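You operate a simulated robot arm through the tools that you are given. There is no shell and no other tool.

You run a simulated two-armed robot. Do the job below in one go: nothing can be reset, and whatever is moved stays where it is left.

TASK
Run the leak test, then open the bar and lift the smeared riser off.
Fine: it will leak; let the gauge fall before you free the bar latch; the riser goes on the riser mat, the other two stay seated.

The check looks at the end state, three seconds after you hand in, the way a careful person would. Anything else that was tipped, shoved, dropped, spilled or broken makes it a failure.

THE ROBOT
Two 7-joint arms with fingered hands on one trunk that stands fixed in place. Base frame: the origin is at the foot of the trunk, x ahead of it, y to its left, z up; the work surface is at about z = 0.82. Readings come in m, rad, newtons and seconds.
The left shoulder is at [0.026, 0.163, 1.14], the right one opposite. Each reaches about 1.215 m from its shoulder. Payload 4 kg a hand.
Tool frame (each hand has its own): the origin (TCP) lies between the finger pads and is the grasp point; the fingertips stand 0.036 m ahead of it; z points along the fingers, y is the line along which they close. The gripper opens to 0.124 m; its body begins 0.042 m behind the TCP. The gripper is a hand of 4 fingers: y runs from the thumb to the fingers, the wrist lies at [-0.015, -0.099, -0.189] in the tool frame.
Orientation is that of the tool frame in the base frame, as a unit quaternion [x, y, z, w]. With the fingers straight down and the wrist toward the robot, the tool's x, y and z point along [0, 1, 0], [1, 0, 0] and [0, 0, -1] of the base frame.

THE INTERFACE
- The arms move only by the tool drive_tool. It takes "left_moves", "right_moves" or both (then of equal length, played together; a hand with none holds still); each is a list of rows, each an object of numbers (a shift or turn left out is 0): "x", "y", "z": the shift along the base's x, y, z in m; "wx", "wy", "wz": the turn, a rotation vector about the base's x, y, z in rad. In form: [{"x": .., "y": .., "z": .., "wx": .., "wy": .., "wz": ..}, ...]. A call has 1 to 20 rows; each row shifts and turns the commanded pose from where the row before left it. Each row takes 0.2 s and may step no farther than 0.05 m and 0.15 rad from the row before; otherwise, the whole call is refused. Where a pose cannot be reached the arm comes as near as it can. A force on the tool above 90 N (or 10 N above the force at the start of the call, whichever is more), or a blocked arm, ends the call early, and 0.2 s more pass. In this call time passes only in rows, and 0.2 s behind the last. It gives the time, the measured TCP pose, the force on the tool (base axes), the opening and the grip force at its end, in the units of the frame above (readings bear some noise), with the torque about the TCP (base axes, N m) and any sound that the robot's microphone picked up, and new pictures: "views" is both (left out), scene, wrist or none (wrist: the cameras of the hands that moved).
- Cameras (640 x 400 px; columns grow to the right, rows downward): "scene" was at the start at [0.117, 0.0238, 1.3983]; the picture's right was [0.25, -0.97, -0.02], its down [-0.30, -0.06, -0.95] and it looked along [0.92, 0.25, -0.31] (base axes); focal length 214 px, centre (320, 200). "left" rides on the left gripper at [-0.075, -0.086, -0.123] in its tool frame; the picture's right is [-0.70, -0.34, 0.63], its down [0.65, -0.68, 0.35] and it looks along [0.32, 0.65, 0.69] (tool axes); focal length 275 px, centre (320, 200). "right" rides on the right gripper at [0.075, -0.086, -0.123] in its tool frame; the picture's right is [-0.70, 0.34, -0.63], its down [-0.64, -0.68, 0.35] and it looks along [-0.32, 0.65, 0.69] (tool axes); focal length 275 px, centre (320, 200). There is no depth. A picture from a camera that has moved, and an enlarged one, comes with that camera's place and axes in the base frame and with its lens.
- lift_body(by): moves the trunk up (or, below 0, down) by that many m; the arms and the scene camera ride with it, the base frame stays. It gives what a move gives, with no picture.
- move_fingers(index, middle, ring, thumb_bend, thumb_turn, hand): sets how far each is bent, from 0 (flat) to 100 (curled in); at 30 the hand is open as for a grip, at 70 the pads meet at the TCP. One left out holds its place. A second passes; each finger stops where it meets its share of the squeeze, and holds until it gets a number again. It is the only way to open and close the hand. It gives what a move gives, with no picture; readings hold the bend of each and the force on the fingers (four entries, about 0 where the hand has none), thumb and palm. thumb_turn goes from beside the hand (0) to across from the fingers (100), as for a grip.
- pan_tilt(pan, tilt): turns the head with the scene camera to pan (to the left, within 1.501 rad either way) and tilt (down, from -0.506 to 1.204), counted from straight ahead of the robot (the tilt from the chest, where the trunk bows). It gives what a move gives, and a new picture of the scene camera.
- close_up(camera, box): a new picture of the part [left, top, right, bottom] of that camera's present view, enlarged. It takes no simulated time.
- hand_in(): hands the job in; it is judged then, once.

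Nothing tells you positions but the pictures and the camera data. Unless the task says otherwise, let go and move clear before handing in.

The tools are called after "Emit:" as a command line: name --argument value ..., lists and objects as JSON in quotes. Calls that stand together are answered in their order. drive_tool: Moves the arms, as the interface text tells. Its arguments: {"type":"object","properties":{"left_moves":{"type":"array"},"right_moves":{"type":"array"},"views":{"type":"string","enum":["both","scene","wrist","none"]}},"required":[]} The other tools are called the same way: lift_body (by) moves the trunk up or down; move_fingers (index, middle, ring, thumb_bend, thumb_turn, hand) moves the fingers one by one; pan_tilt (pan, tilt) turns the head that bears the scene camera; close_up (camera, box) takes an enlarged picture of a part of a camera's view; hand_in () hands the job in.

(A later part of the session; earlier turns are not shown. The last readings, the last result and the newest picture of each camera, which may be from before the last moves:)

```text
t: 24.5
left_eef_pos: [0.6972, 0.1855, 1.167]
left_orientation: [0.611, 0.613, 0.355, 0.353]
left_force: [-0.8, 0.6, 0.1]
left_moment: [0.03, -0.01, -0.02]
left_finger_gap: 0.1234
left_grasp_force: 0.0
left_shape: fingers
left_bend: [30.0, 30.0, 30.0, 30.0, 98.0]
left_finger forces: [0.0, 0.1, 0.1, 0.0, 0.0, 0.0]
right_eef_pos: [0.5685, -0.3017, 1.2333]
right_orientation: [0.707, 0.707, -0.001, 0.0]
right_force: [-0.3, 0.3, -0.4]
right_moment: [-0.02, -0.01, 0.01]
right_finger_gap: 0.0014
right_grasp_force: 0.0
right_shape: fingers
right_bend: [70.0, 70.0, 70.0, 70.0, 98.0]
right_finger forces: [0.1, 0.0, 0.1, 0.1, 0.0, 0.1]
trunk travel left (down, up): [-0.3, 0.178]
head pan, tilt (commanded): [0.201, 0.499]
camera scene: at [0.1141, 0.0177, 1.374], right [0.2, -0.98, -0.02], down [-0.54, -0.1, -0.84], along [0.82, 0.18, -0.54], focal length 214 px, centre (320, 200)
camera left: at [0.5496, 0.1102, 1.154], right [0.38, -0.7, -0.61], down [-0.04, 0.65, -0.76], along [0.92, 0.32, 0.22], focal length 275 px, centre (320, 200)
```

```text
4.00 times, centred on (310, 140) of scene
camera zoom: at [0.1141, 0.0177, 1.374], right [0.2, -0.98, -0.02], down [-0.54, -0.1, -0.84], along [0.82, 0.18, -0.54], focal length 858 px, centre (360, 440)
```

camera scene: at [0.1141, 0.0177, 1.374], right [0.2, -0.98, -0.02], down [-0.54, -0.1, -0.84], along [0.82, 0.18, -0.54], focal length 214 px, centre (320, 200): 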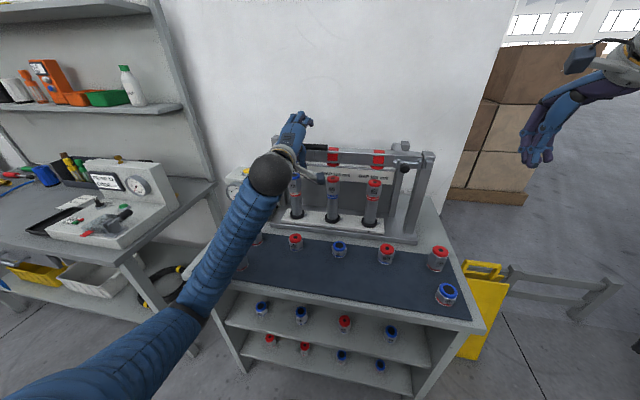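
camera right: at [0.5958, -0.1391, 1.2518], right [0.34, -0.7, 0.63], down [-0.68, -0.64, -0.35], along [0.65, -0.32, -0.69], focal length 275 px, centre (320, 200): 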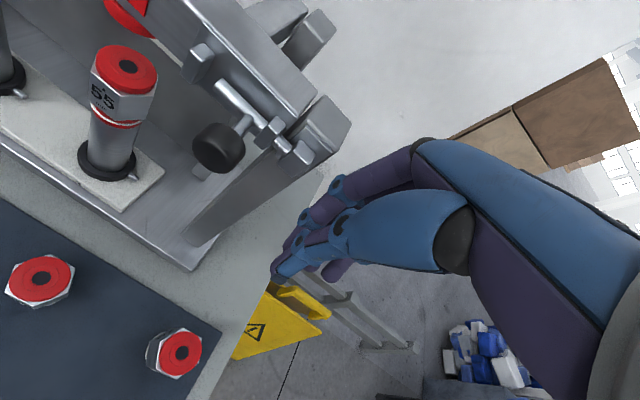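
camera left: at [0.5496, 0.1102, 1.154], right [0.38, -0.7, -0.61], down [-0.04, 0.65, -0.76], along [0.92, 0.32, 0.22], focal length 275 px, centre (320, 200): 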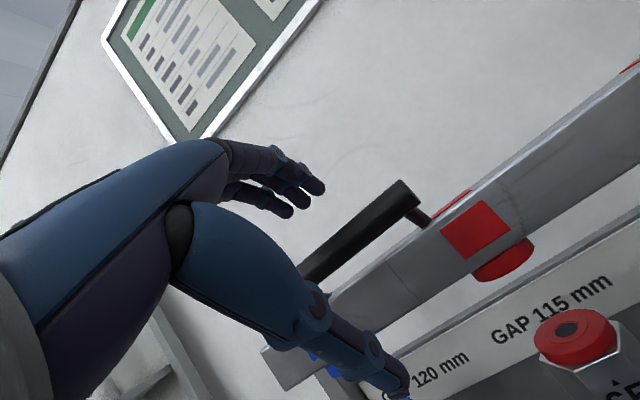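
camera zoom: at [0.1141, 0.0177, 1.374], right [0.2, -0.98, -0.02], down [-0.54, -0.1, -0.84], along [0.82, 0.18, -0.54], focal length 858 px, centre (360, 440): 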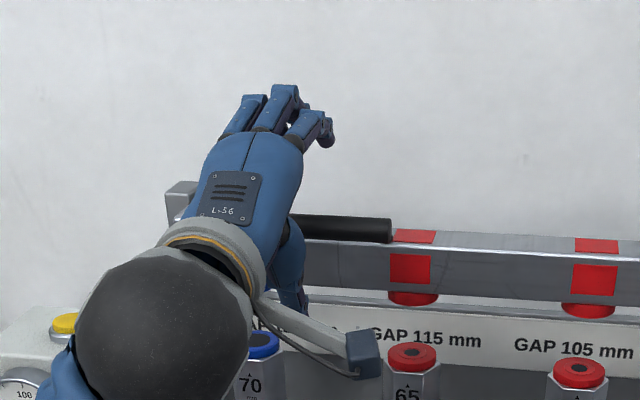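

The rod is between the thumb and the fingers, about 1.5 cm ahead of the TCP. I'll go in slightly further and close into a loose cage around the rod, so that it can turn inside my grip.

Emit:
drive_tool --left_moves '[{"x": 0.006, "z": -0.006}]' --views "none"

Emit:
move_fingers --hand "left" --index 62 --middle 62 --ring 62 --thumb_bend 62

Emit:
close_up --camera "left" --box '[180, 120, 480, 400]'

Emit:
close_up --camera "scene" --box '[250, 90, 370, 190]'

Emit:
close_up --camera "right" --box '[0, 0, 320, 200]'

```text
t: 24.9
left_eef_pos: [0.7052, 0.1854, 1.1594]
left_orientation: [0.613, 0.611, 0.354, 0.354]
left_force: [-0.3, -0.6, -0.4]
left_moment: [0.0, 0.02, -0.01]
left_finger_gap: 0.1232
left_grasp_force: 0.1
left_shape: fingers
left_bend: [30.0, 30.0, 30.0, 30.0, 98.0]
left_finger forces: [0.0, 0.0, 0.0, 0.0, 0.0, 0.1]
right_eef_pos: [0.5677, -0.3024, 1.2334]
right_orientation: [0.707, 0.707, 0.0, 0.0]
right_force: [0.1, -1.1, -0.5]
right_moment: [-0.02, 0.0, 0.02]
right_finger_gap: 0.0011
right_grasp_force: 0.0
right_shape: fingers
right_bend: [70.0, 70.0, 70.0, 70.0, 98.0]
right_finger forces: [0.1, 0.0, 0.0, 0.0, 0.1, 0.0]
trunk travel left (down, up): [-0.3, 0.178]
head pan, tilt (commanded): [0.201, 0.499]
```

```text
t: 25.9
left_eef_pos: [0.7042, 0.1852, 1.1606]
left_orientation: [0.612, 0.612, 0.355, 0.354]
left_force: [-1.3, 1.1, -2.9]
left_moment: [0.01, -0.03, -0.02]
left_finger_gap: 0.028
left_grasp_force: 1.5
left_shape: fingers
left_bend: [62.0, 62.0, 62.0, 61.0, 98.0]
left_finger forces: [0.0, 0.1, 0.0, 0.0, 3.0, 0.0]
right_eef_pos: [0.5675, -0.3022, 1.234]
right_orientation: [0.706, 0.708, 0.0, 0.0]
right_force: [-0.3, -0.1, 1.1]
right_moment: [-0.02, -0.01, 0.01]
right_finger_gap: 0.0011
right_grasp_force: 0.0
right_shape: fingers
right_bend: [70.0, 70.0, 70.0, 70.0, 98.0]
right_finger forces: [0.0, 0.1, 0.1, 0.1, 0.0, 0.0]
trunk travel left (down, up): [-0.3, 0.178]
head pan, tilt (commanded): [0.201, 0.499]
```

```text
1.43 times, centred on (330, 260) of left
camera zoom: at [0.5557, 0.1104, 1.1476], right [0.38, -0.7, -0.61], down [-0.04, 0.64, -0.76], along [0.92, 0.32, 0.22], focal length 393 px, centre (306, 114)
```

zoom: 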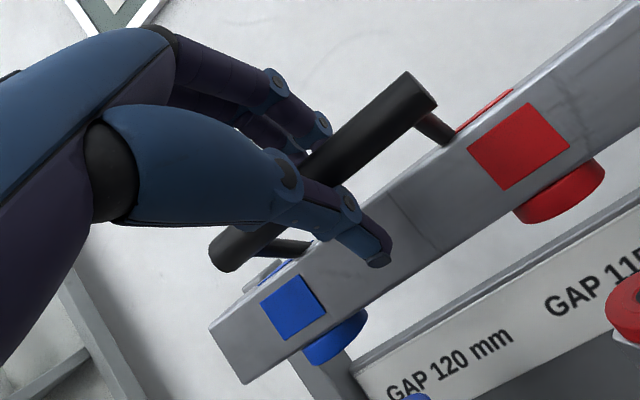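

```text
4.00 times, centred on (310, 140) of scene
camera zoom: at [0.1139, 0.018, 1.374], right [0.2, -0.98, -0.02], down [-0.54, -0.1, -0.84], along [0.82, 0.17, -0.54], focal length 858 px, centre (360, 440)
```

zoom: 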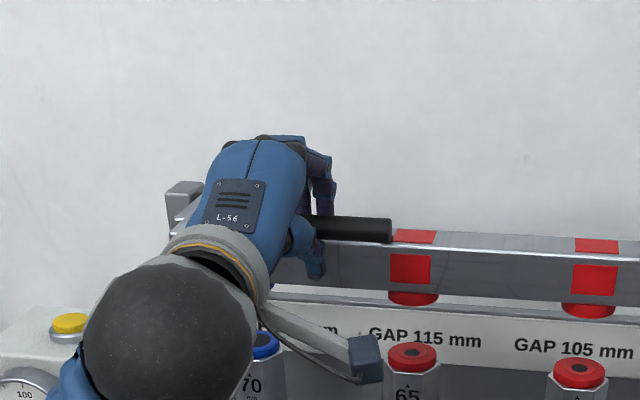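

```text
2.00 times, centred on (160, 100) of right
camera zoom: at [0.4816, -0.2268, 1.3576], right [0.34, -0.7, 0.63], down [-0.68, -0.64, -0.35], along [0.65, -0.32, -0.69], focal length 551 px, centre (640, 400)
```

zoom: 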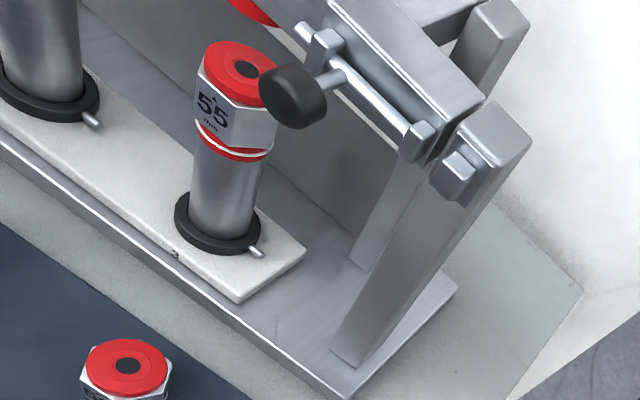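

The thumb now supports the rod from below (3 N) and the fingers curl loosely behind it. I'll begin lifting the bar along its hinge arc, turning the hand gradually, and check after the first few steps.

Emit:
drive_tool --left_moves '[{"x": 0.0064, "z": 0.0191, "wy": 0.0873}, {"x": 0.0088, "z": 0.0181, "wy": 0.0873}, {"x": 0.0111, "z": 0.0168, "wy": 0.0873}]' --views "both"

Emit:
close_up --camera "left" --box '[180, 120, 480, 400]'

Emit:
close_up --camera "right" --box '[0, 0, 320, 200]'

```text
t: 26.9
left_eef_pos: [0.7279, 0.1967, 1.1681]
left_orientation: [0.66, 0.663, 0.252, 0.248]
left_force: [-3.6, 6.9, -3.6]
left_moment: [-0.03, -0.21, -0.12]
left_finger_gap: 0.0317
left_grasp_force: 4.7
left_shape: fingers
left_bend: [61.0, 61.0, 62.0, 60.0, 99.0]
left_finger forces: [0.8, 1.0, 0.0, 0.0, 7.2, 0.0]
right_eef_pos: [0.5595, -0.2961, 1.2468]
right_orientation: [0.708, 0.706, 0.002, 0.008]
right_force: [0.1, 0.7, 0.9]
right_moment: [-0.02, -0.03, -0.02]
right_finger_gap: 0.0014
right_grasp_force: 0.1
right_shape: fingers
right_bend: [70.0, 70.0, 70.0, 70.0, 98.0]
right_finger forces: [0.1, 0.0, 0.0, 0.0, 0.1, 0.0]
trunk travel left (down, up): [-0.3, 0.178]
head pan, tilt (commanded): [0.201, 0.499]
stopped in row 3 (left hand): the arm was blocked; the commanded pose is now the measured one
camera scene: at [0.0921, 0.0509, 1.3773], right [0.25, -0.97, -0.01], down [-0.52, -0.13, -0.85], along [0.82, 0.21, -0.53], focal length 214 px, centre (320, 200)
camera left: at [0.5845, 0.1206, 1.2052], right [0.17, -0.69, -0.7], down [-0.29, 0.65, -0.71], along [0.94, 0.32, -0.09], focal length 275 px, centre (320, 200)
```

scene: 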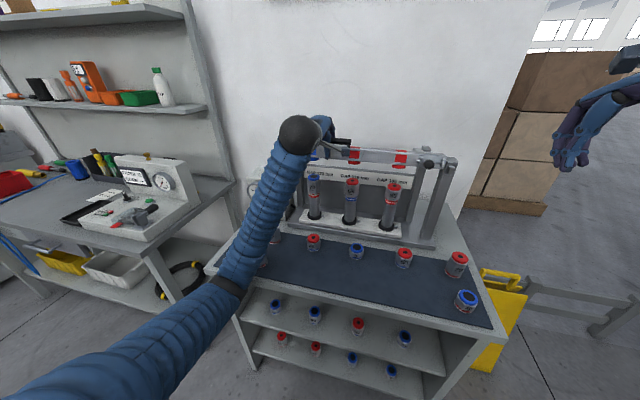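
left: 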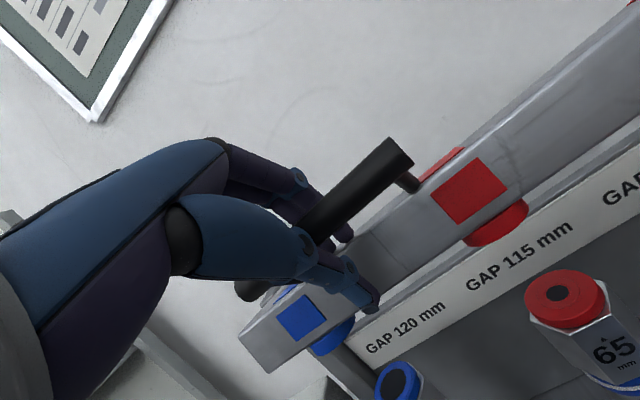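

```text
1.43 times, centred on (330, 260) of left
camera zoom: at [0.5845, 0.1206, 1.2052], right [0.17, -0.69, -0.7], down [-0.29, 0.65, -0.71], along [0.94, 0.32, -0.09], focal length 393 px, centre (306, 114)
```

zoom: 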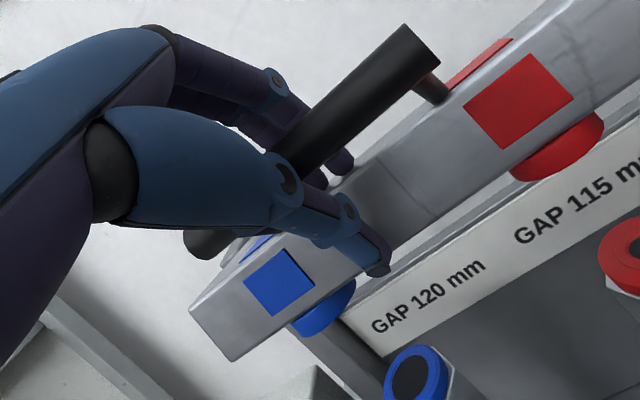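

```text
2.00 times, centred on (160, 100) of right
camera zoom: at [0.471, -0.2187, 1.3683], right [0.32, -0.69, 0.64], down [-0.68, -0.64, -0.35], along [0.66, -0.32, -0.68], focal length 551 px, centre (640, 400)
```

zoom: 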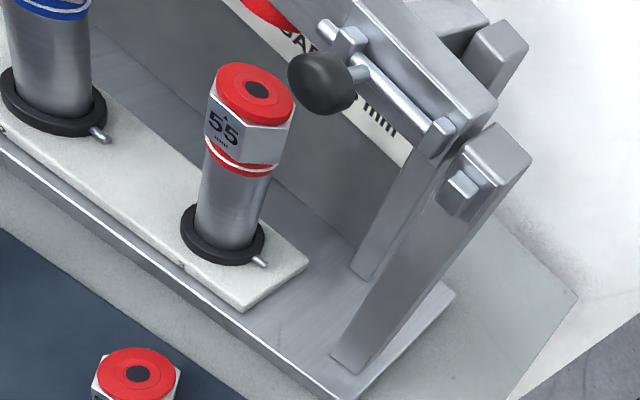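

The lift stopped early: the force at the hand is low, but the torso has twisted, so the arm itself may be touching the table or a loose riser near the mat's left end. I'll look there closely before moving again.

Emit:
close_up --camera "scene" --box '[190, 180, 350, 310]'

Emit:
close_up --camera "scene" --box '[270, 100, 470, 240]'

Emit:
close_up --camera "left" --box '[0, 200, 640, 400]'

```text
3.08 times, centred on (270, 245) of scene
camera zoom: at [0.0921, 0.0509, 1.3773], right [0.25, -0.97, -0.01], down [-0.52, -0.13, -0.85], along [0.82, 0.21, -0.53], focal length 660 px, centre (474, 62)
```

zoom: 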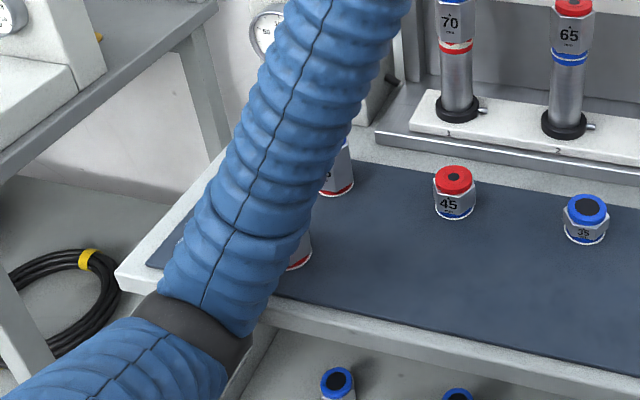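

```text
2.86 times, centred on (370, 170) of scene
camera zoom: at [0.0921, 0.0509, 1.3773], right [0.25, -0.97, -0.01], down [-0.52, -0.13, -0.85], along [0.82, 0.21, -0.53], focal length 613 px, centre (177, 286)
```

zoom: 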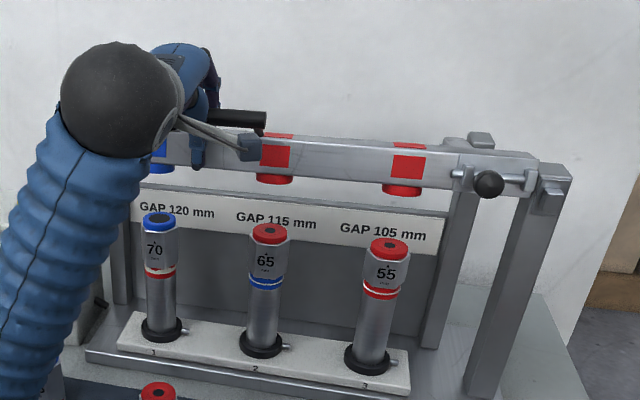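

```text
1.00 times, centred on (320, 300) of left (not enlarged: the box is as wide or as high as the picture)
camera zoom: at [0.5845, 0.1206, 1.2052], right [0.17, -0.69, -0.7], down [-0.29, 0.65, -0.71], along [0.94, 0.32, -0.09], focal length 275 px, centre (320, 100)
```

zoom: 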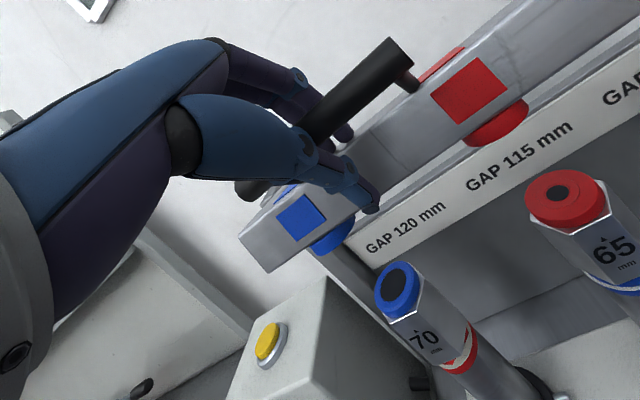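

The forearm and elbow have come down onto the table's front edge, close to the red 75 riser, and that is what blocked the lift; the risers still look upright and in place. I'll reverse the motion gently, then redo the lift with the trunk raised so that the elbow stays high.

Emit:
drive_tool --left_moves '[{"x": -0.008, "y": -0.004, "z": -0.002, "wy": -0.08}, {"x": -0.008, "y": -0.004, "z": -0.002, "wy": -0.08}, {"x": -0.008, "y": -0.003, "z": -0.002, "wy": -0.08}, {"wy": -0.08}]' --views "both"

Emit:
close_up --camera "scene" --box '[190, 180, 350, 310]'

Emit:
close_up --camera "left" --box '[180, 120, 480, 400]'

```text
t: 27.9
left_eef_pos: [0.7141, 0.1582, 1.1633]
left_orientation: [0.619, 0.606, 0.353, 0.353]
left_force: [-5.8, -4.0, -1.6]
left_moment: [0.04, 0.01, 0.08]
left_finger_gap: 0.029
left_grasp_force: 2.4
left_shape: fingers
left_bend: [62.0, 62.0, 62.0, 61.0, 96.0]
left_finger forces: [0.1, 0.0, 0.0, 0.1, 5.1, 0.1]
right_eef_pos: [0.563, -0.3155, 1.2333]
right_orientation: [0.714, 0.701, 0.0, 0.0]
right_force: [-0.8, 1.2, -0.3]
right_moment: [-0.08, -0.02, 0.01]
right_finger_gap: 0.0009
right_grasp_force: 0.0
right_shape: fingers
right_bend: [70.0, 70.0, 70.0, 70.0, 98.0]
right_finger forces: [0.1, 0.1, 0.0, 0.0, 0.0, 0.1]
trunk travel left (down, up): [-0.3, 0.178]
head pan, tilt (commanded): [0.201, 0.499]
camera scene: at [0.1133, 0.0143, 1.3729], right [0.2, -0.98, -0.02], down [-0.53, -0.09, -0.84], along [0.82, 0.17, -0.54], focal length 214 px, centre (320, 200)
camera left: at [0.5651, 0.0848, 1.1499], right [0.37, -0.7, -0.62], down [-0.03, 0.65, -0.76], along [0.93, 0.3, 0.22], focal length 275 px, centre (320, 200)
```

scene: 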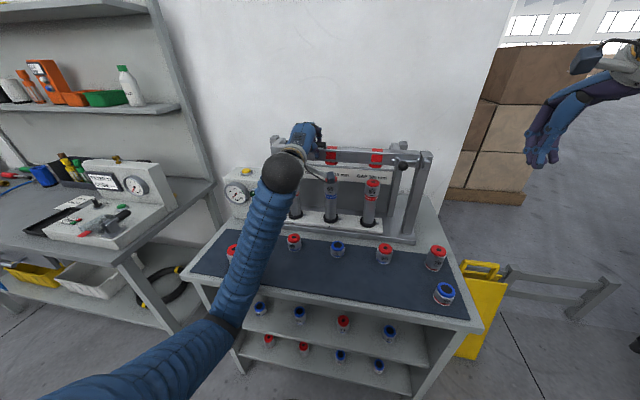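
left: 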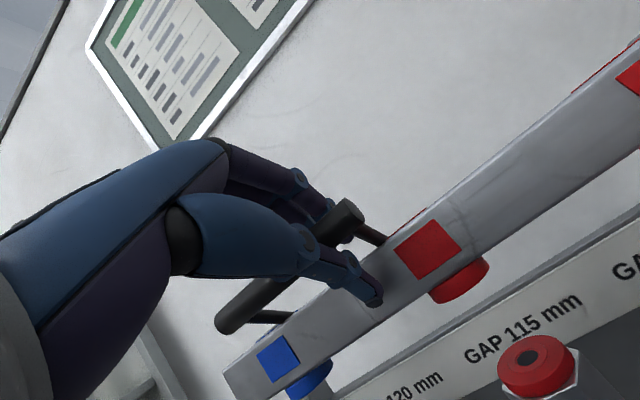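

```text
3.08 times, centred on (270, 245) of scene
camera zoom: at [0.1133, 0.0143, 1.3729], right [0.2, -0.98, -0.02], down [-0.53, -0.09, -0.84], along [0.82, 0.17, -0.54], focal length 660 px, centre (474, 62)
```

zoom: 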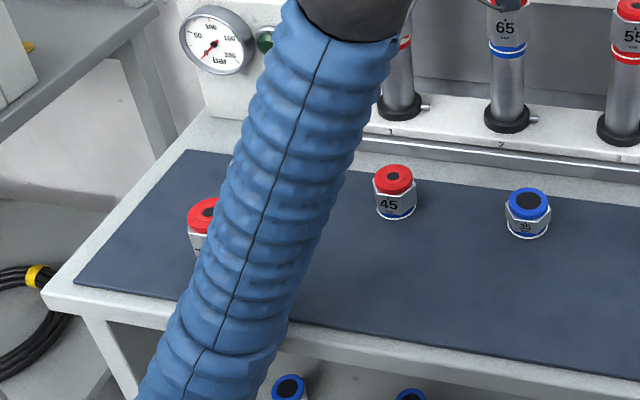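

```text
1.43 times, centred on (330, 260) of left
camera zoom: at [0.5651, 0.0848, 1.1499], right [0.37, -0.7, -0.62], down [-0.03, 0.65, -0.76], along [0.93, 0.3, 0.22], focal length 393 px, centre (306, 114)
```

zoom: 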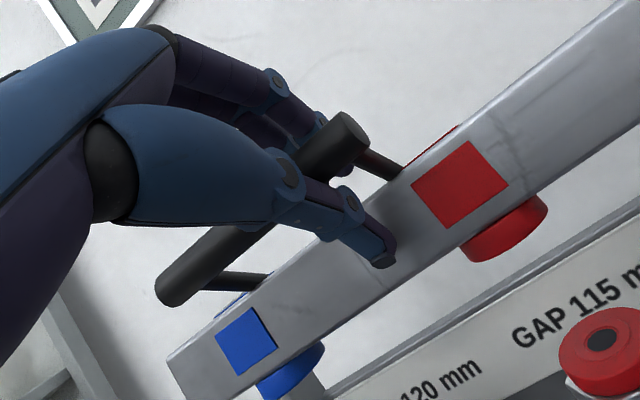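

The torso has relaxed, the 75 risers are undisturbed, and the bar is still closed. I'll open the hand, retract it from the handle, and raise the trunk so that the elbow stays above and behind the table edge.

Emit:
move_fingers --hand "left" --index 30 --middle 30 --ring 30 --thumb_bend 30

Emit:
drive_tool --left_moves '[{"x": -0.02, "y": 0.005, "z": 0.012}, {"x": -0.025, "y": 0.007, "z": 0.018}, {"x": -0.025, "y": 0.007, "z": 0.022}, {"x": -0.025, "y": 0.007, "z": 0.022}, {"x": -0.015, "z": 0.015}]' --views "scene"

Emit:
close_up --camera "scene" --box '[180, 180, 440, 310]'

```text
t: 28.9
left_eef_pos: [0.7179, 0.1567, 1.1658]
left_orientation: [0.619, 0.606, 0.354, 0.353]
left_force: [-0.7, -0.2, 0.0]
left_moment: [0.0, 0.01, -0.02]
left_finger_gap: 0.1232
left_grasp_force: 0.1
left_shape: fingers
left_bend: [30.0, 30.0, 30.0, 30.0, 97.0]
left_finger forces: [0.0, 0.0, 0.1, 0.0, 0.0, 0.0]
right_eef_pos: [0.5663, -0.3174, 1.2337]
right_orientation: [0.714, 0.7, 0.001, -0.001]
right_force: [-0.4, 0.6, 0.9]
right_moment: [-0.01, -0.01, 0.04]
right_finger_gap: 0.0012
right_grasp_force: 0.0
right_shape: fingers
right_bend: [70.0, 70.0, 70.0, 70.0, 98.0]
right_finger forces: [0.0, 0.0, 0.0, 0.1, 0.0, 0.0]
trunk travel left (down, up): [-0.3, 0.178]
head pan, tilt (commanded): [0.201, 0.499]
```

```text
t: 30.1
left_eef_pos: [0.6016, 0.1937, 1.2397]
left_orientation: [0.619, 0.612, 0.347, 0.348]
left_force: [1.1, 0.7, 0.6]
left_moment: [0.0, 0.03, 0.02]
left_finger_gap: 0.1232
left_grasp_force: 0.0
left_shape: fingers
left_bend: [30.0, 30.0, 30.0, 30.0, 97.0]
left_finger forces: [0.0, 0.0, 0.1, 0.0, 0.0, 0.1]
right_eef_pos: [0.5571, -0.3086, 1.2374]
right_orientation: [0.714, 0.701, -0.001, 0.004]
right_force: [0.0, -0.5, -0.1]
right_moment: [0.0, 0.03, -0.03]
right_finger_gap: 0.0011
right_grasp_force: 0.0
right_shape: fingers
right_bend: [70.0, 70.0, 70.0, 70.0, 98.0]
right_finger forces: [0.0, 0.0, 0.1, 0.0, 0.0, 0.1]
trunk travel left (down, up): [-0.3, 0.178]
head pan, tilt (commanded): [0.201, 0.499]
camera scene: at [0.0976, 0.0286, 1.3726], right [0.21, -0.98, -0.01], down [-0.53, -0.11, -0.84], along [0.82, 0.18, -0.54], focal length 214 px, centre (320, 200)
```

scene: 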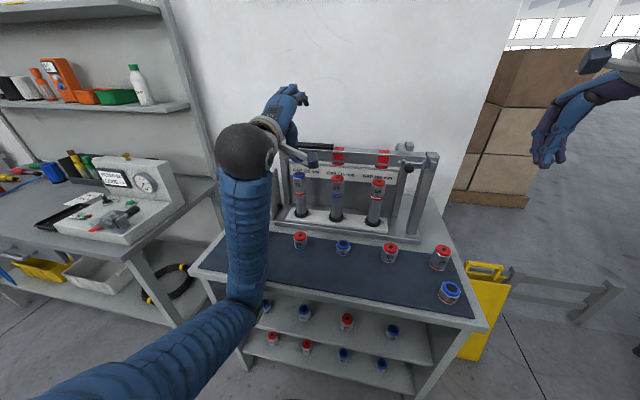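

```text
2.46 times, centred on (310, 245) of scene
camera zoom: at [0.0976, 0.0286, 1.3726], right [0.21, -0.98, -0.01], down [-0.53, -0.11, -0.84], along [0.82, 0.18, -0.54], focal length 528 px, centre (345, 89)
```

zoom: 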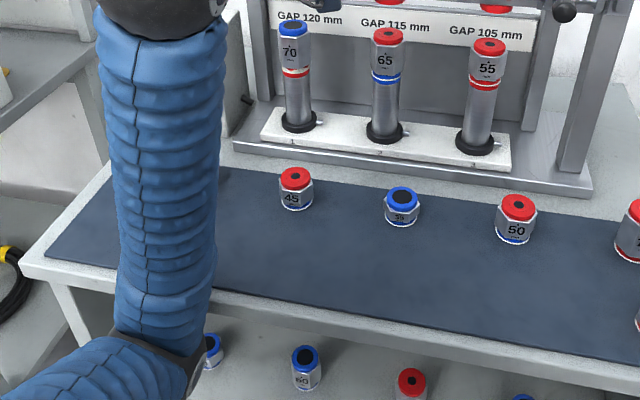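

The torso has twisted slightly again, so the elbow is pressing on the table's front edge in this folded posture. Lowering the hand should swing the elbow back away from the edge, so I'll do that in small steps and check that the twist goes away.

Emit:
drive_tool --left_moves '[{"z": -0.03}, {"z": -0.03}, {"z": -0.03}]' --views "scene"

Emit:
close_up --camera "scene" --box '[180, 180, 440, 340]'

```text
t: 30.9
left_eef_pos: [0.6179, 0.1803, 1.1678]
left_orientation: [0.618, 0.606, 0.354, 0.353]
left_force: [0.4, 0.0, 0.0]
left_moment: [0.01, -0.02, 0.02]
left_finger_gap: 0.1233
left_grasp_force: 0.1
left_shape: fingers
left_bend: [30.0, 30.0, 30.0, 30.0, 98.0]
left_finger forces: [0.1, 0.1, 0.0, 0.0, 0.1, 0.1]
left hand out of reach, approached as far as the arm can: row 2, 3
right_eef_pos: [0.5667, -0.3183, 1.233]
right_orientation: [0.714, 0.7, 0.0, -0.001]
right_force: [0.6, -0.6, -0.6]
right_moment: [0.04, 0.07, 0.02]
right_finger_gap: 0.0009
right_grasp_force: 0.0
right_shape: fingers
right_bend: [70.0, 70.0, 70.0, 70.0, 98.0]
right_finger forces: [0.0, 0.0, 0.1, 0.0, 0.0, 0.0]
trunk travel left (down, up): [-0.3, 0.178]
head pan, tilt (commanded): [0.201, 0.499]
camera scene: at [0.1153, 0.0161, 1.3742], right [0.2, -0.98, -0.02], down [-0.54, -0.09, -0.84], along [0.82, 0.17, -0.54], focal length 214 px, centre (320, 200)
```

scene: 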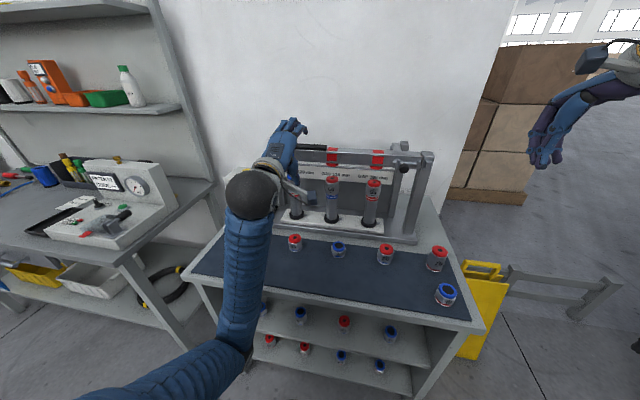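

```text
2.46 times, centred on (310, 260) of scene
camera zoom: at [0.1153, 0.0161, 1.3742], right [0.2, -0.98, -0.02], down [-0.54, -0.09, -0.84], along [0.82, 0.17, -0.54], focal length 528 px, centre (345, 52)
```

zoom: 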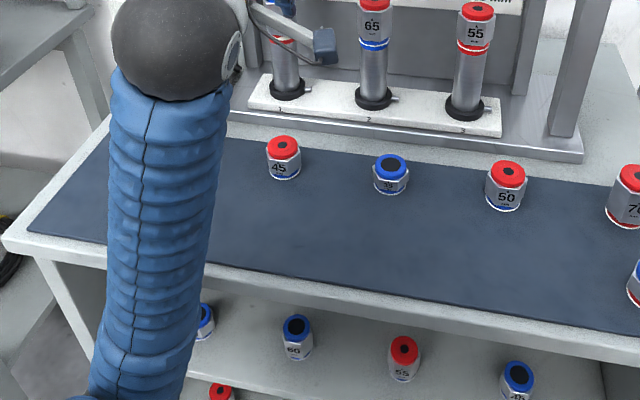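

The twist is gone and the arm is clear of the table. Now I'll raise the trunk, which will bring the shoulder and elbow up.

Emit:
lift_body --by 0.17

Emit:
pan_tilt --pan 0.2 --tilt 0.65

Emit:
close_up --camera "scene" --box '[150, 100, 470, 330]'

```text
t: 32.8
left_eef_pos: [0.6167, 0.1811, 1.3349]
left_orientation: [0.619, 0.606, 0.354, 0.353]
left_force: [0.1, -0.7, -0.9]
left_moment: [0.01, 0.01, 0.02]
left_finger_gap: 0.123
left_grasp_force: 0.0
left_shape: fingers
left_bend: [30.0, 30.0, 30.0, 30.0, 98.0]
left_finger forces: [0.0, 0.0, 0.0, 0.0, 0.1, 0.1]
right_eef_pos: [0.5672, -0.3169, 1.4033]
right_orientation: [0.714, 0.7, -0.001, 0.0]
right_force: [0.2, 0.7, -0.9]
right_moment: [0.0, -0.03, -0.01]
right_finger_gap: 0.0013
right_grasp_force: 0.1
right_shape: fingers
right_bend: [70.0, 70.0, 70.0, 70.0, 98.0]
right_finger forces: [0.0, 0.0, 0.1, 0.0, 0.1, 0.0]
trunk travel left (down, up): [-0.47, 0.008]
head pan, tilt (commanded): [0.201, 0.499]
```

```text
t: 33.5
left_eef_pos: [0.6162, 0.1825, 1.3359]
left_orientation: [0.619, 0.607, 0.353, 0.352]
left_force: [0.3, 0.0, 1.0]
left_moment: [-0.01, 0.03, 0.0]
left_finger_gap: 0.1232
left_grasp_force: 0.0
left_shape: fingers
left_bend: [30.0, 30.0, 30.0, 30.0, 98.0]
left_finger forces: [0.0, 0.0, 0.0, 0.1, 0.0, 0.1]
right_eef_pos: [0.5669, -0.3181, 1.4034]
right_orientation: [0.714, 0.7, -0.001, -0.001]
right_force: [0.3, -0.2, -1.5]
right_moment: [0.02, 0.01, 0.01]
right_finger_gap: 0.0012
right_grasp_force: 0.0
right_shape: fingers
right_bend: [70.0, 70.0, 70.0, 70.0, 98.0]
right_finger forces: [0.1, 0.0, 0.1, 0.0, 0.0, 0.0]
trunk travel left (down, up): [-0.47, 0.008]
head pan, tilt (commanded): [0.201, 0.649]
camera scene: at [0.0758, 0.017, 1.5408], right [0.2, -0.98, 0.0], down [-0.59, -0.12, -0.8], along [0.78, 0.16, -0.6], focal length 214 px, centre (320, 200)
```

scene: 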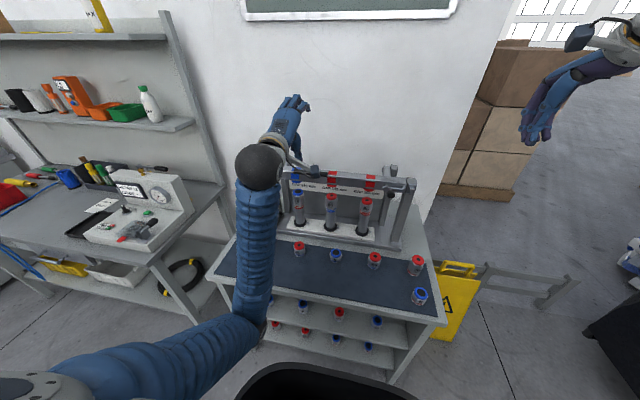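

```text
1.74 times, centred on (310, 215) of scene
camera zoom: at [0.0758, 0.017, 1.5408], right [0.2, -0.98, 0.0], down [-0.59, -0.12, -0.8], along [0.78, 0.16, -0.6], focal length 373 px, centre (337, 174)
```

zoom: 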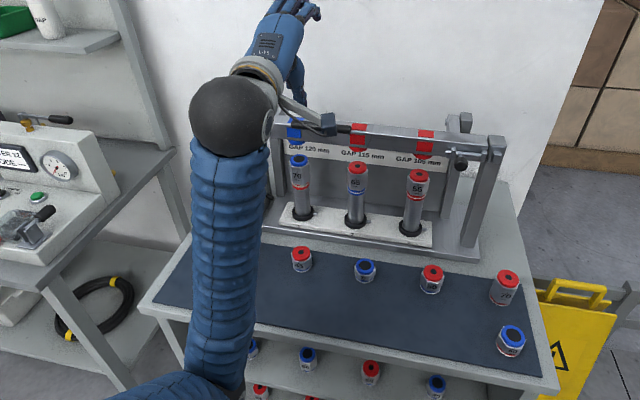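

The trunk is up by 17 cm. I'll move the left hand back down toward the handle in two stages and check for contact or twist along the way.

Emit:
drive_tool --left_moves '[{"x": 0.005, "z": -0.035}, {"x": 0.005, "z": -0.035}, {"x": 0.005, "z": -0.035}]' --views "both"

Emit:
close_up --camera "scene" --box '[150, 130, 470, 360]'

```text
t: 34.3
left_eef_pos: [0.6305, 0.1826, 1.2316]
left_orientation: [0.619, 0.606, 0.354, 0.353]
left_force: [0.8, -0.1, -0.8]
left_moment: [-0.02, 0.02, -0.02]
left_finger_gap: 0.1235
left_grasp_force: 0.0
left_shape: fingers
left_bend: [30.0, 30.0, 30.0, 30.0, 98.0]
left_finger forces: [0.0, 0.0, 0.0, 0.0, 0.1, 0.0]
right_eef_pos: [0.5667, -0.317, 1.403]
right_orientation: [0.714, 0.7, -0.001, -0.001]
right_force: [-0.1, 0.5, -0.2]
right_moment: [0.04, -0.01, -0.01]
right_finger_gap: 0.0011
right_grasp_force: 0.1
right_shape: fingers
right_bend: [70.0, 70.0, 70.0, 70.0, 98.0]
right_finger forces: [0.0, 0.0, 0.1, 0.0, 0.0, 0.2]
trunk travel left (down, up): [-0.47, 0.008]
head pan, tilt (commanded): [0.201, 0.649]
camera scene: at [0.0754, 0.0172, 1.5407], right [0.2, -0.98, 0.0], down [-0.59, -0.12, -0.8], along [0.78, 0.16, -0.6], focal length 214 px, centre (320, 200)
camera left: at [0.4815, 0.1098, 1.2194], right [0.37, -0.7, -0.62], down [-0.03, 0.65, -0.76], along [0.93, 0.3, 0.22], focal length 275 px, centre (320, 200)
```

scene: 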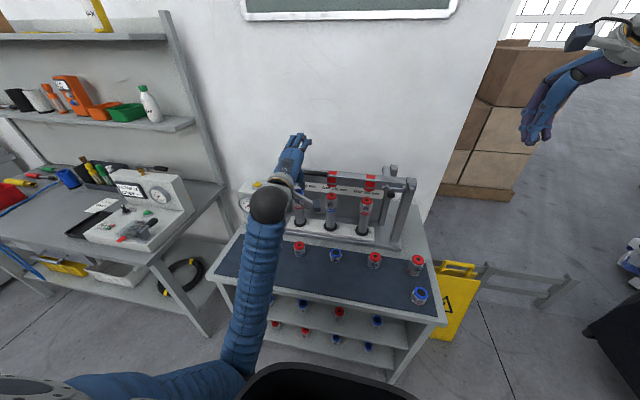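
left: 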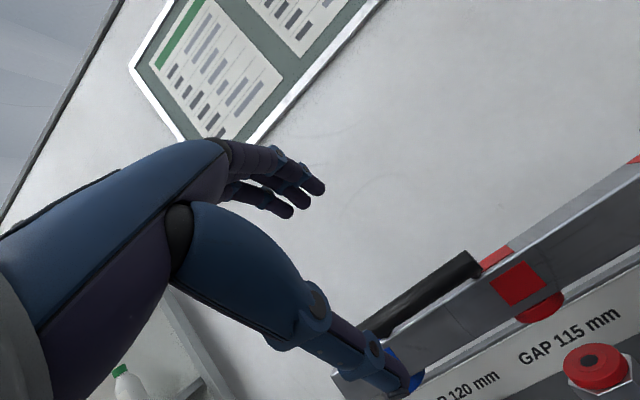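

```text
1.74 times, centred on (310, 245) of scene
camera zoom: at [0.0754, 0.0172, 1.5407], right [0.2, -0.98, 0.0], down [-0.59, -0.12, -0.8], along [0.78, 0.16, -0.6], focal length 373 px, centre (337, 122)
```

zoom: 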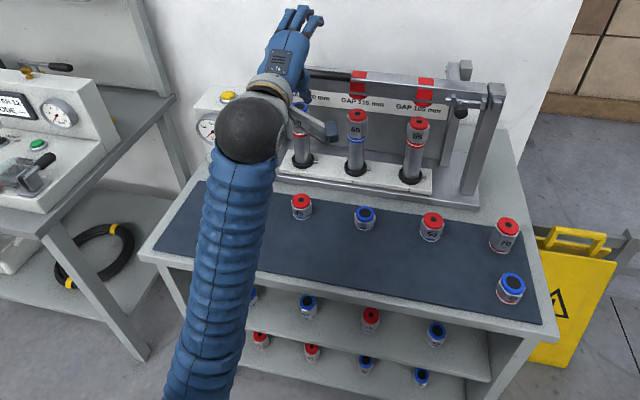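

No twist this time, and the elbow is well back from the table. I'll move onto the handle now.

Emit:
drive_tool --left_moves '[{"x": 0.024, "z": -0.0225}, {"x": 0.024, "z": -0.0225}, {"x": 0.025, "z": -0.0235}]' --views "wrist"

Emit:
close_up --camera "scene" --box '[150, 130, 470, 360]'

Emit:
close_up --camera "left" --box '[180, 120, 480, 400]'

```text
t: 35.1
left_eef_pos: [0.7059, 0.1811, 1.1602]
left_orientation: [0.619, 0.606, 0.354, 0.353]
left_force: [0.1, -0.2, -0.3]
left_moment: [0.0, -0.01, 0.01]
left_finger_gap: 0.1231
left_grasp_force: 0.0
left_shape: fingers
left_bend: [30.0, 30.0, 30.0, 30.0, 98.0]
left_finger forces: [0.1, 0.0, 0.0, 0.1, 0.0, 0.0]
right_eef_pos: [0.5664, -0.3179, 1.4035]
right_orientation: [0.714, 0.7, 0.0, -0.001]
right_force: [0.1, -0.3, 0.0]
right_moment: [-0.02, 0.02, 0.01]
right_finger_gap: 0.0011
right_grasp_force: 0.1
right_shape: fingers
right_bend: [70.0, 70.0, 70.0, 70.0, 98.0]
right_finger forces: [0.0, 0.0, 0.0, 0.0, 0.1, 0.1]
trunk travel left (down, up): [-0.47, 0.008]
head pan, tilt (commanded): [0.201, 0.649]
camera left: at [0.5562, 0.109, 1.1484], right [0.37, -0.7, -0.62], down [-0.03, 0.65, -0.76], along [0.93, 0.3, 0.22], focal length 275 px, centre (320, 200)
```

left: 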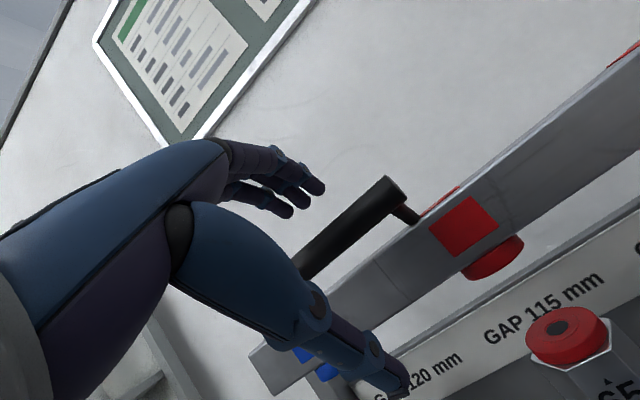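

```text
1.74 times, centred on (310, 245) of scene
camera zoom: at [0.0763, 0.017, 1.5407], right [0.2, -0.98, 0.0], down [-0.59, -0.12, -0.8], along [0.78, 0.16, -0.61], focal length 373 px, centre (337, 122)
```

zoom: 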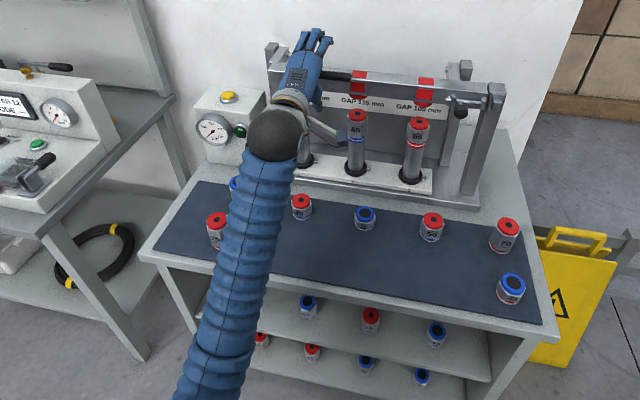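

```text
1.43 times, centred on (330, 260) of left
camera zoom: at [0.5562, 0.109, 1.1484], right [0.37, -0.7, -0.62], down [-0.03, 0.65, -0.76], along [0.93, 0.3, 0.22], focal length 393 px, centre (306, 114)
```

zoom: 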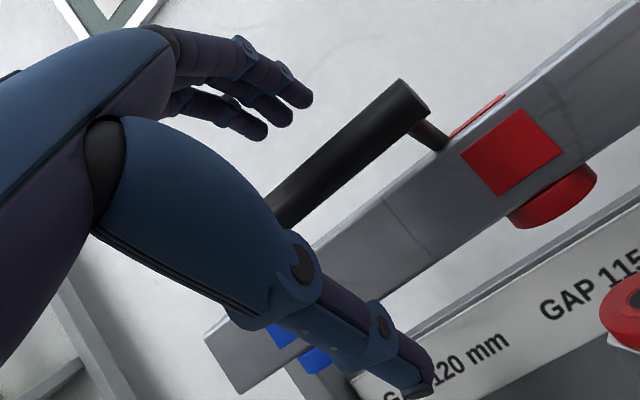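

Both 75 risers are upright and the handle is positioned as before. I'll close the loose cage again.

Emit:
move_fingers --hand "left" --index 62 --middle 62 --ring 62 --thumb_bend 62

Emit:
drive_tool --left_moves '[{"x": 0.0064, "z": 0.0191, "wy": 0.0873}, {"x": 0.0088, "z": 0.0181, "wy": 0.0873}]' --views "both"

Emit:
close_up --camera "scene" --box '[150, 130, 470, 360]'

Emit:
close_up --camera "left" --box '[180, 120, 480, 400]'

```text
t: 36.1
left_eef_pos: [0.7046, 0.1818, 1.1612]
left_orientation: [0.619, 0.606, 0.353, 0.353]
left_force: [-1.4, 0.3, -4.9]
left_moment: [0.01, 0.04, 0.04]
left_finger_gap: 0.0296
left_grasp_force: 2.4
left_shape: fingers
left_bend: [62.0, 62.0, 62.0, 61.0, 97.0]
left_finger forces: [0.0, 0.0, 0.0, 0.1, 5.2, 0.0]
right_eef_pos: [0.5677, -0.3187, 1.402]
right_orientation: [0.714, 0.7, 0.0, -0.001]
right_force: [-0.1, 0.0, -1.1]
right_moment: [0.0, 0.01, -0.02]
right_finger_gap: 0.0012
right_grasp_force: 0.0
right_shape: fingers
right_bend: [70.0, 70.0, 70.0, 70.0, 98.0]
right_finger forces: [0.1, 0.0, 0.0, 0.0, 0.0, 0.1]
trunk travel left (down, up): [-0.47, 0.008]
head pan, tilt (commanded): [0.201, 0.649]
```

```text
t: 36.7
left_eef_pos: [0.7204, 0.1808, 1.1989]
left_orientation: [0.647, 0.635, 0.298, 0.299]
left_force: [-3.3, 0.6, -2.9]
left_moment: [0.0, 0.04, -0.03]
left_finger_gap: 0.0305
left_grasp_force: 2.0
left_shape: fingers
left_bend: [62.0, 62.0, 62.0, 61.0, 98.0]
left_finger forces: [0.0, 0.0, 0.1, 0.1, 4.8, 0.1]
right_eef_pos: [0.5684, -0.3172, 1.4022]
right_orientation: [0.714, 0.7, -0.001, 0.0]
right_force: [-0.2, -0.4, 0.1]
right_moment: [-0.02, 0.02, 0.01]
right_finger_gap: 0.0012
right_grasp_force: 0.0
right_shape: fingers
right_bend: [70.0, 70.0, 70.0, 70.0, 98.0]
right_finger forces: [0.0, 0.1, 0.0, 0.0, 0.1, 0.0]
trunk travel left (down, up): [-0.47, 0.008]
head pan, tilt (commanded): [0.201, 0.649]
camera scene: at [0.0762, 0.017, 1.5408], right [0.2, -0.98, 0.0], down [-0.59, -0.12, -0.8], along [0.78, 0.16, -0.61], focal length 214 px, centre (320, 200)
camera left: at [0.5706, 0.1083, 1.2127], right [0.26, -0.7, -0.67], down [-0.16, 0.65, -0.74], along [0.95, 0.3, 0.05], focal length 275 px, centre (320, 200)
```

scene: 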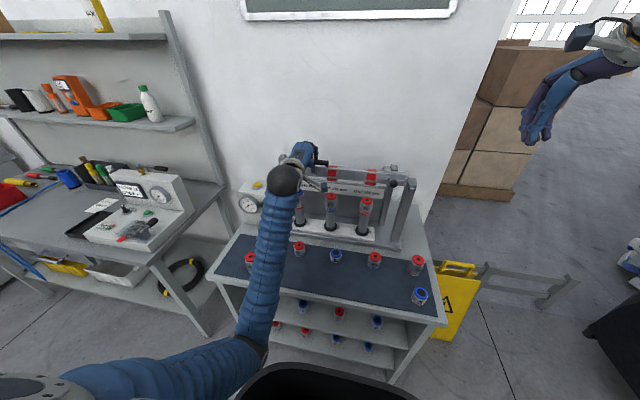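
left: 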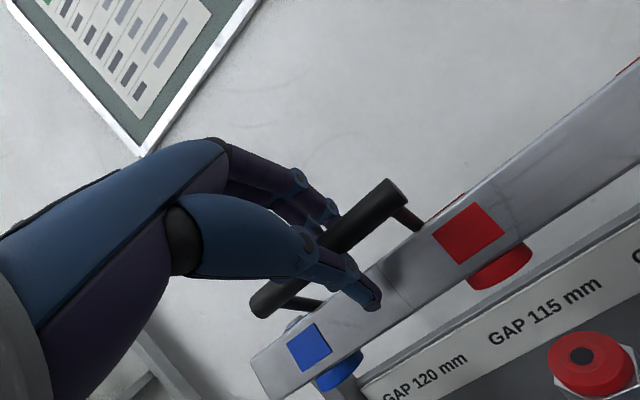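

```text
1.74 times, centred on (310, 245) of scene
camera zoom: at [0.0762, 0.017, 1.5408], right [0.2, -0.98, 0.0], down [-0.59, -0.12, -0.8], along [0.78, 0.16, -0.61], focal length 373 px, centre (337, 122)
```

zoom: 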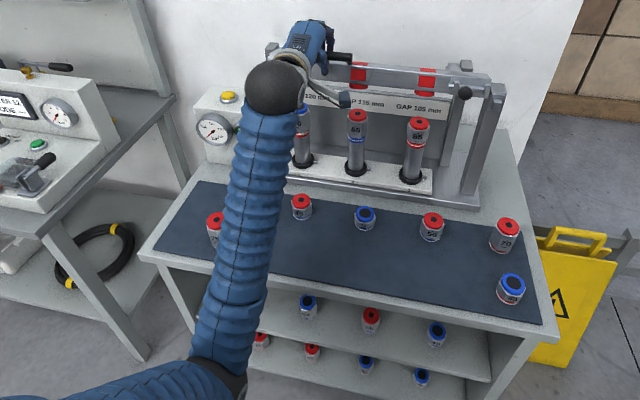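

```text
1.43 times, centred on (330, 260) of left
camera zoom: at [0.5706, 0.1083, 1.2127], right [0.26, -0.7, -0.67], down [-0.16, 0.65, -0.74], along [0.95, 0.3, 0.05], focal length 393 px, centre (306, 114)
```

zoom: 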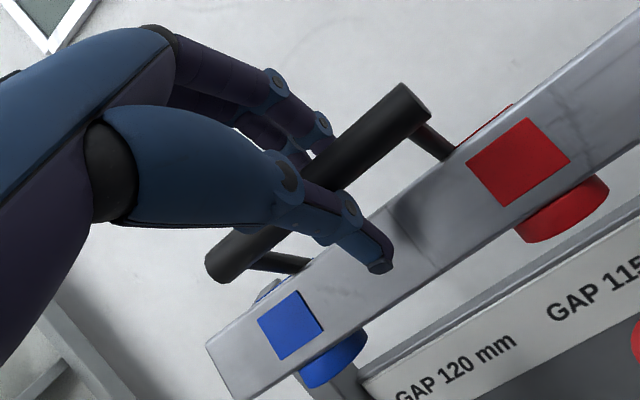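

The bar is rising smoothly with only about 5 N, and the arm is clear of the table. I'll continue along the arc.

Emit:
drive_tool --left_moves '[{"x": 0.0111, "z": 0.0168, "wy": 0.0873}, {"x": 0.0132, "z": 0.0152, "wy": 0.0873}, {"x": 0.015, "z": 0.0134, "wy": 0.0873}]' --views "both"

Emit:
close_up --camera "scene" --box '[150, 130, 470, 360]'

Emit:
close_up --camera "left" --box '[180, 120, 480, 400]'

```text
t: 37.5
left_eef_pos: [0.7597, 0.1814, 1.2446]
left_orientation: [0.68, 0.668, 0.211, 0.214]
left_force: [-4.5, 0.6, -0.7]
left_moment: [0.03, 0.02, -0.04]
left_finger_gap: 0.0303
left_grasp_force: 2.4
left_shape: fingers
left_bend: [62.0, 62.0, 62.0, 61.0, 98.0]
left_finger forces: [0.0, 0.0, 0.1, 0.0, 5.1, 0.0]
right_eef_pos: [0.5686, -0.3181, 1.4015]
right_orientation: [0.714, 0.7, 0.0, 0.0]
right_force: [0.1, 0.0, -0.7]
right_moment: [0.01, -0.01, 0.01]
right_finger_gap: 0.0011
right_grasp_force: 0.2
right_shape: fingers
right_bend: [70.0, 70.0, 70.0, 70.0, 98.0]
right_finger forces: [0.1, 0.1, 0.0, 0.0, 0.0, 0.0]
trunk travel left (down, up): [-0.47, 0.008]
head pan, tilt (commanded): [0.201, 0.649]
camera scene: at [0.0765, 0.0168, 1.5408], right [0.2, -0.98, 0.0], down [-0.59, -0.12, -0.8], along [0.78, 0.16, -0.61], focal length 214 px, centre (320, 200)
camera left: at [0.6187, 0.1084, 1.2967], right [0.07, -0.7, -0.72], down [-0.35, 0.65, -0.67], along [0.93, 0.3, -0.2], focal length 275 px, centre (320, 200)
```

scene: 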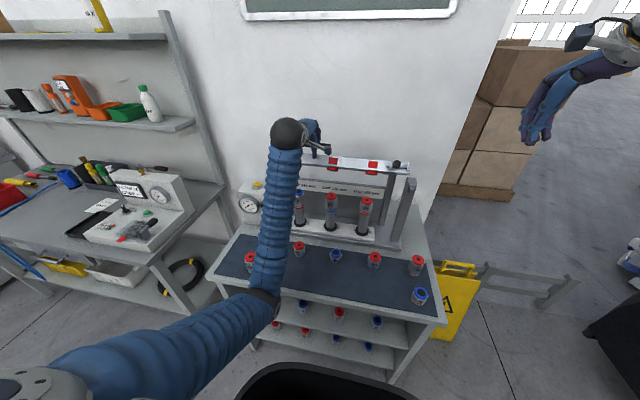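
left: 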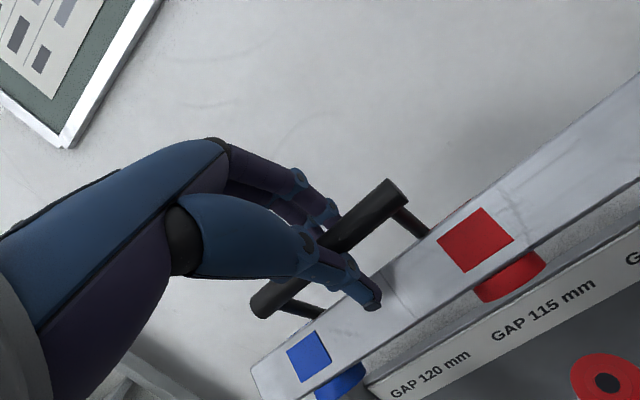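

```text
1.74 times, centred on (310, 245) of scene
camera zoom: at [0.0765, 0.0168, 1.5408], right [0.2, -0.98, 0.0], down [-0.59, -0.12, -0.8], along [0.78, 0.16, -0.61], focal length 373 px, centre (337, 122)
```

zoom: 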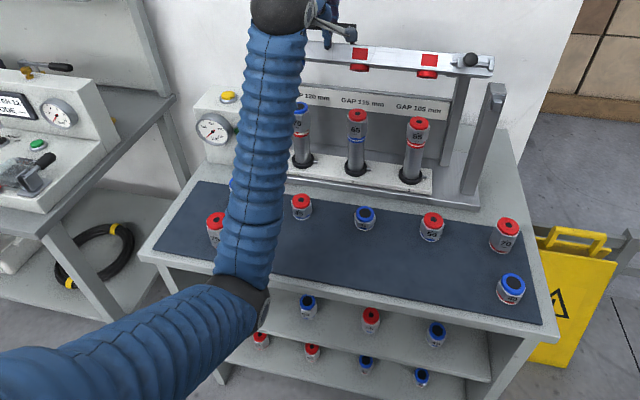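

```text
1.43 times, centred on (330, 260) of left
camera zoom: at [0.6187, 0.1084, 1.2967], right [0.07, -0.7, -0.72], down [-0.35, 0.65, -0.67], along [0.93, 0.3, -0.2], focal length 393 px, centre (306, 114)
```

zoom: 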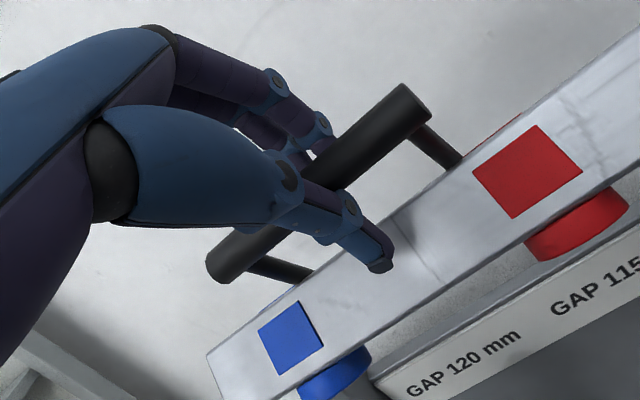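

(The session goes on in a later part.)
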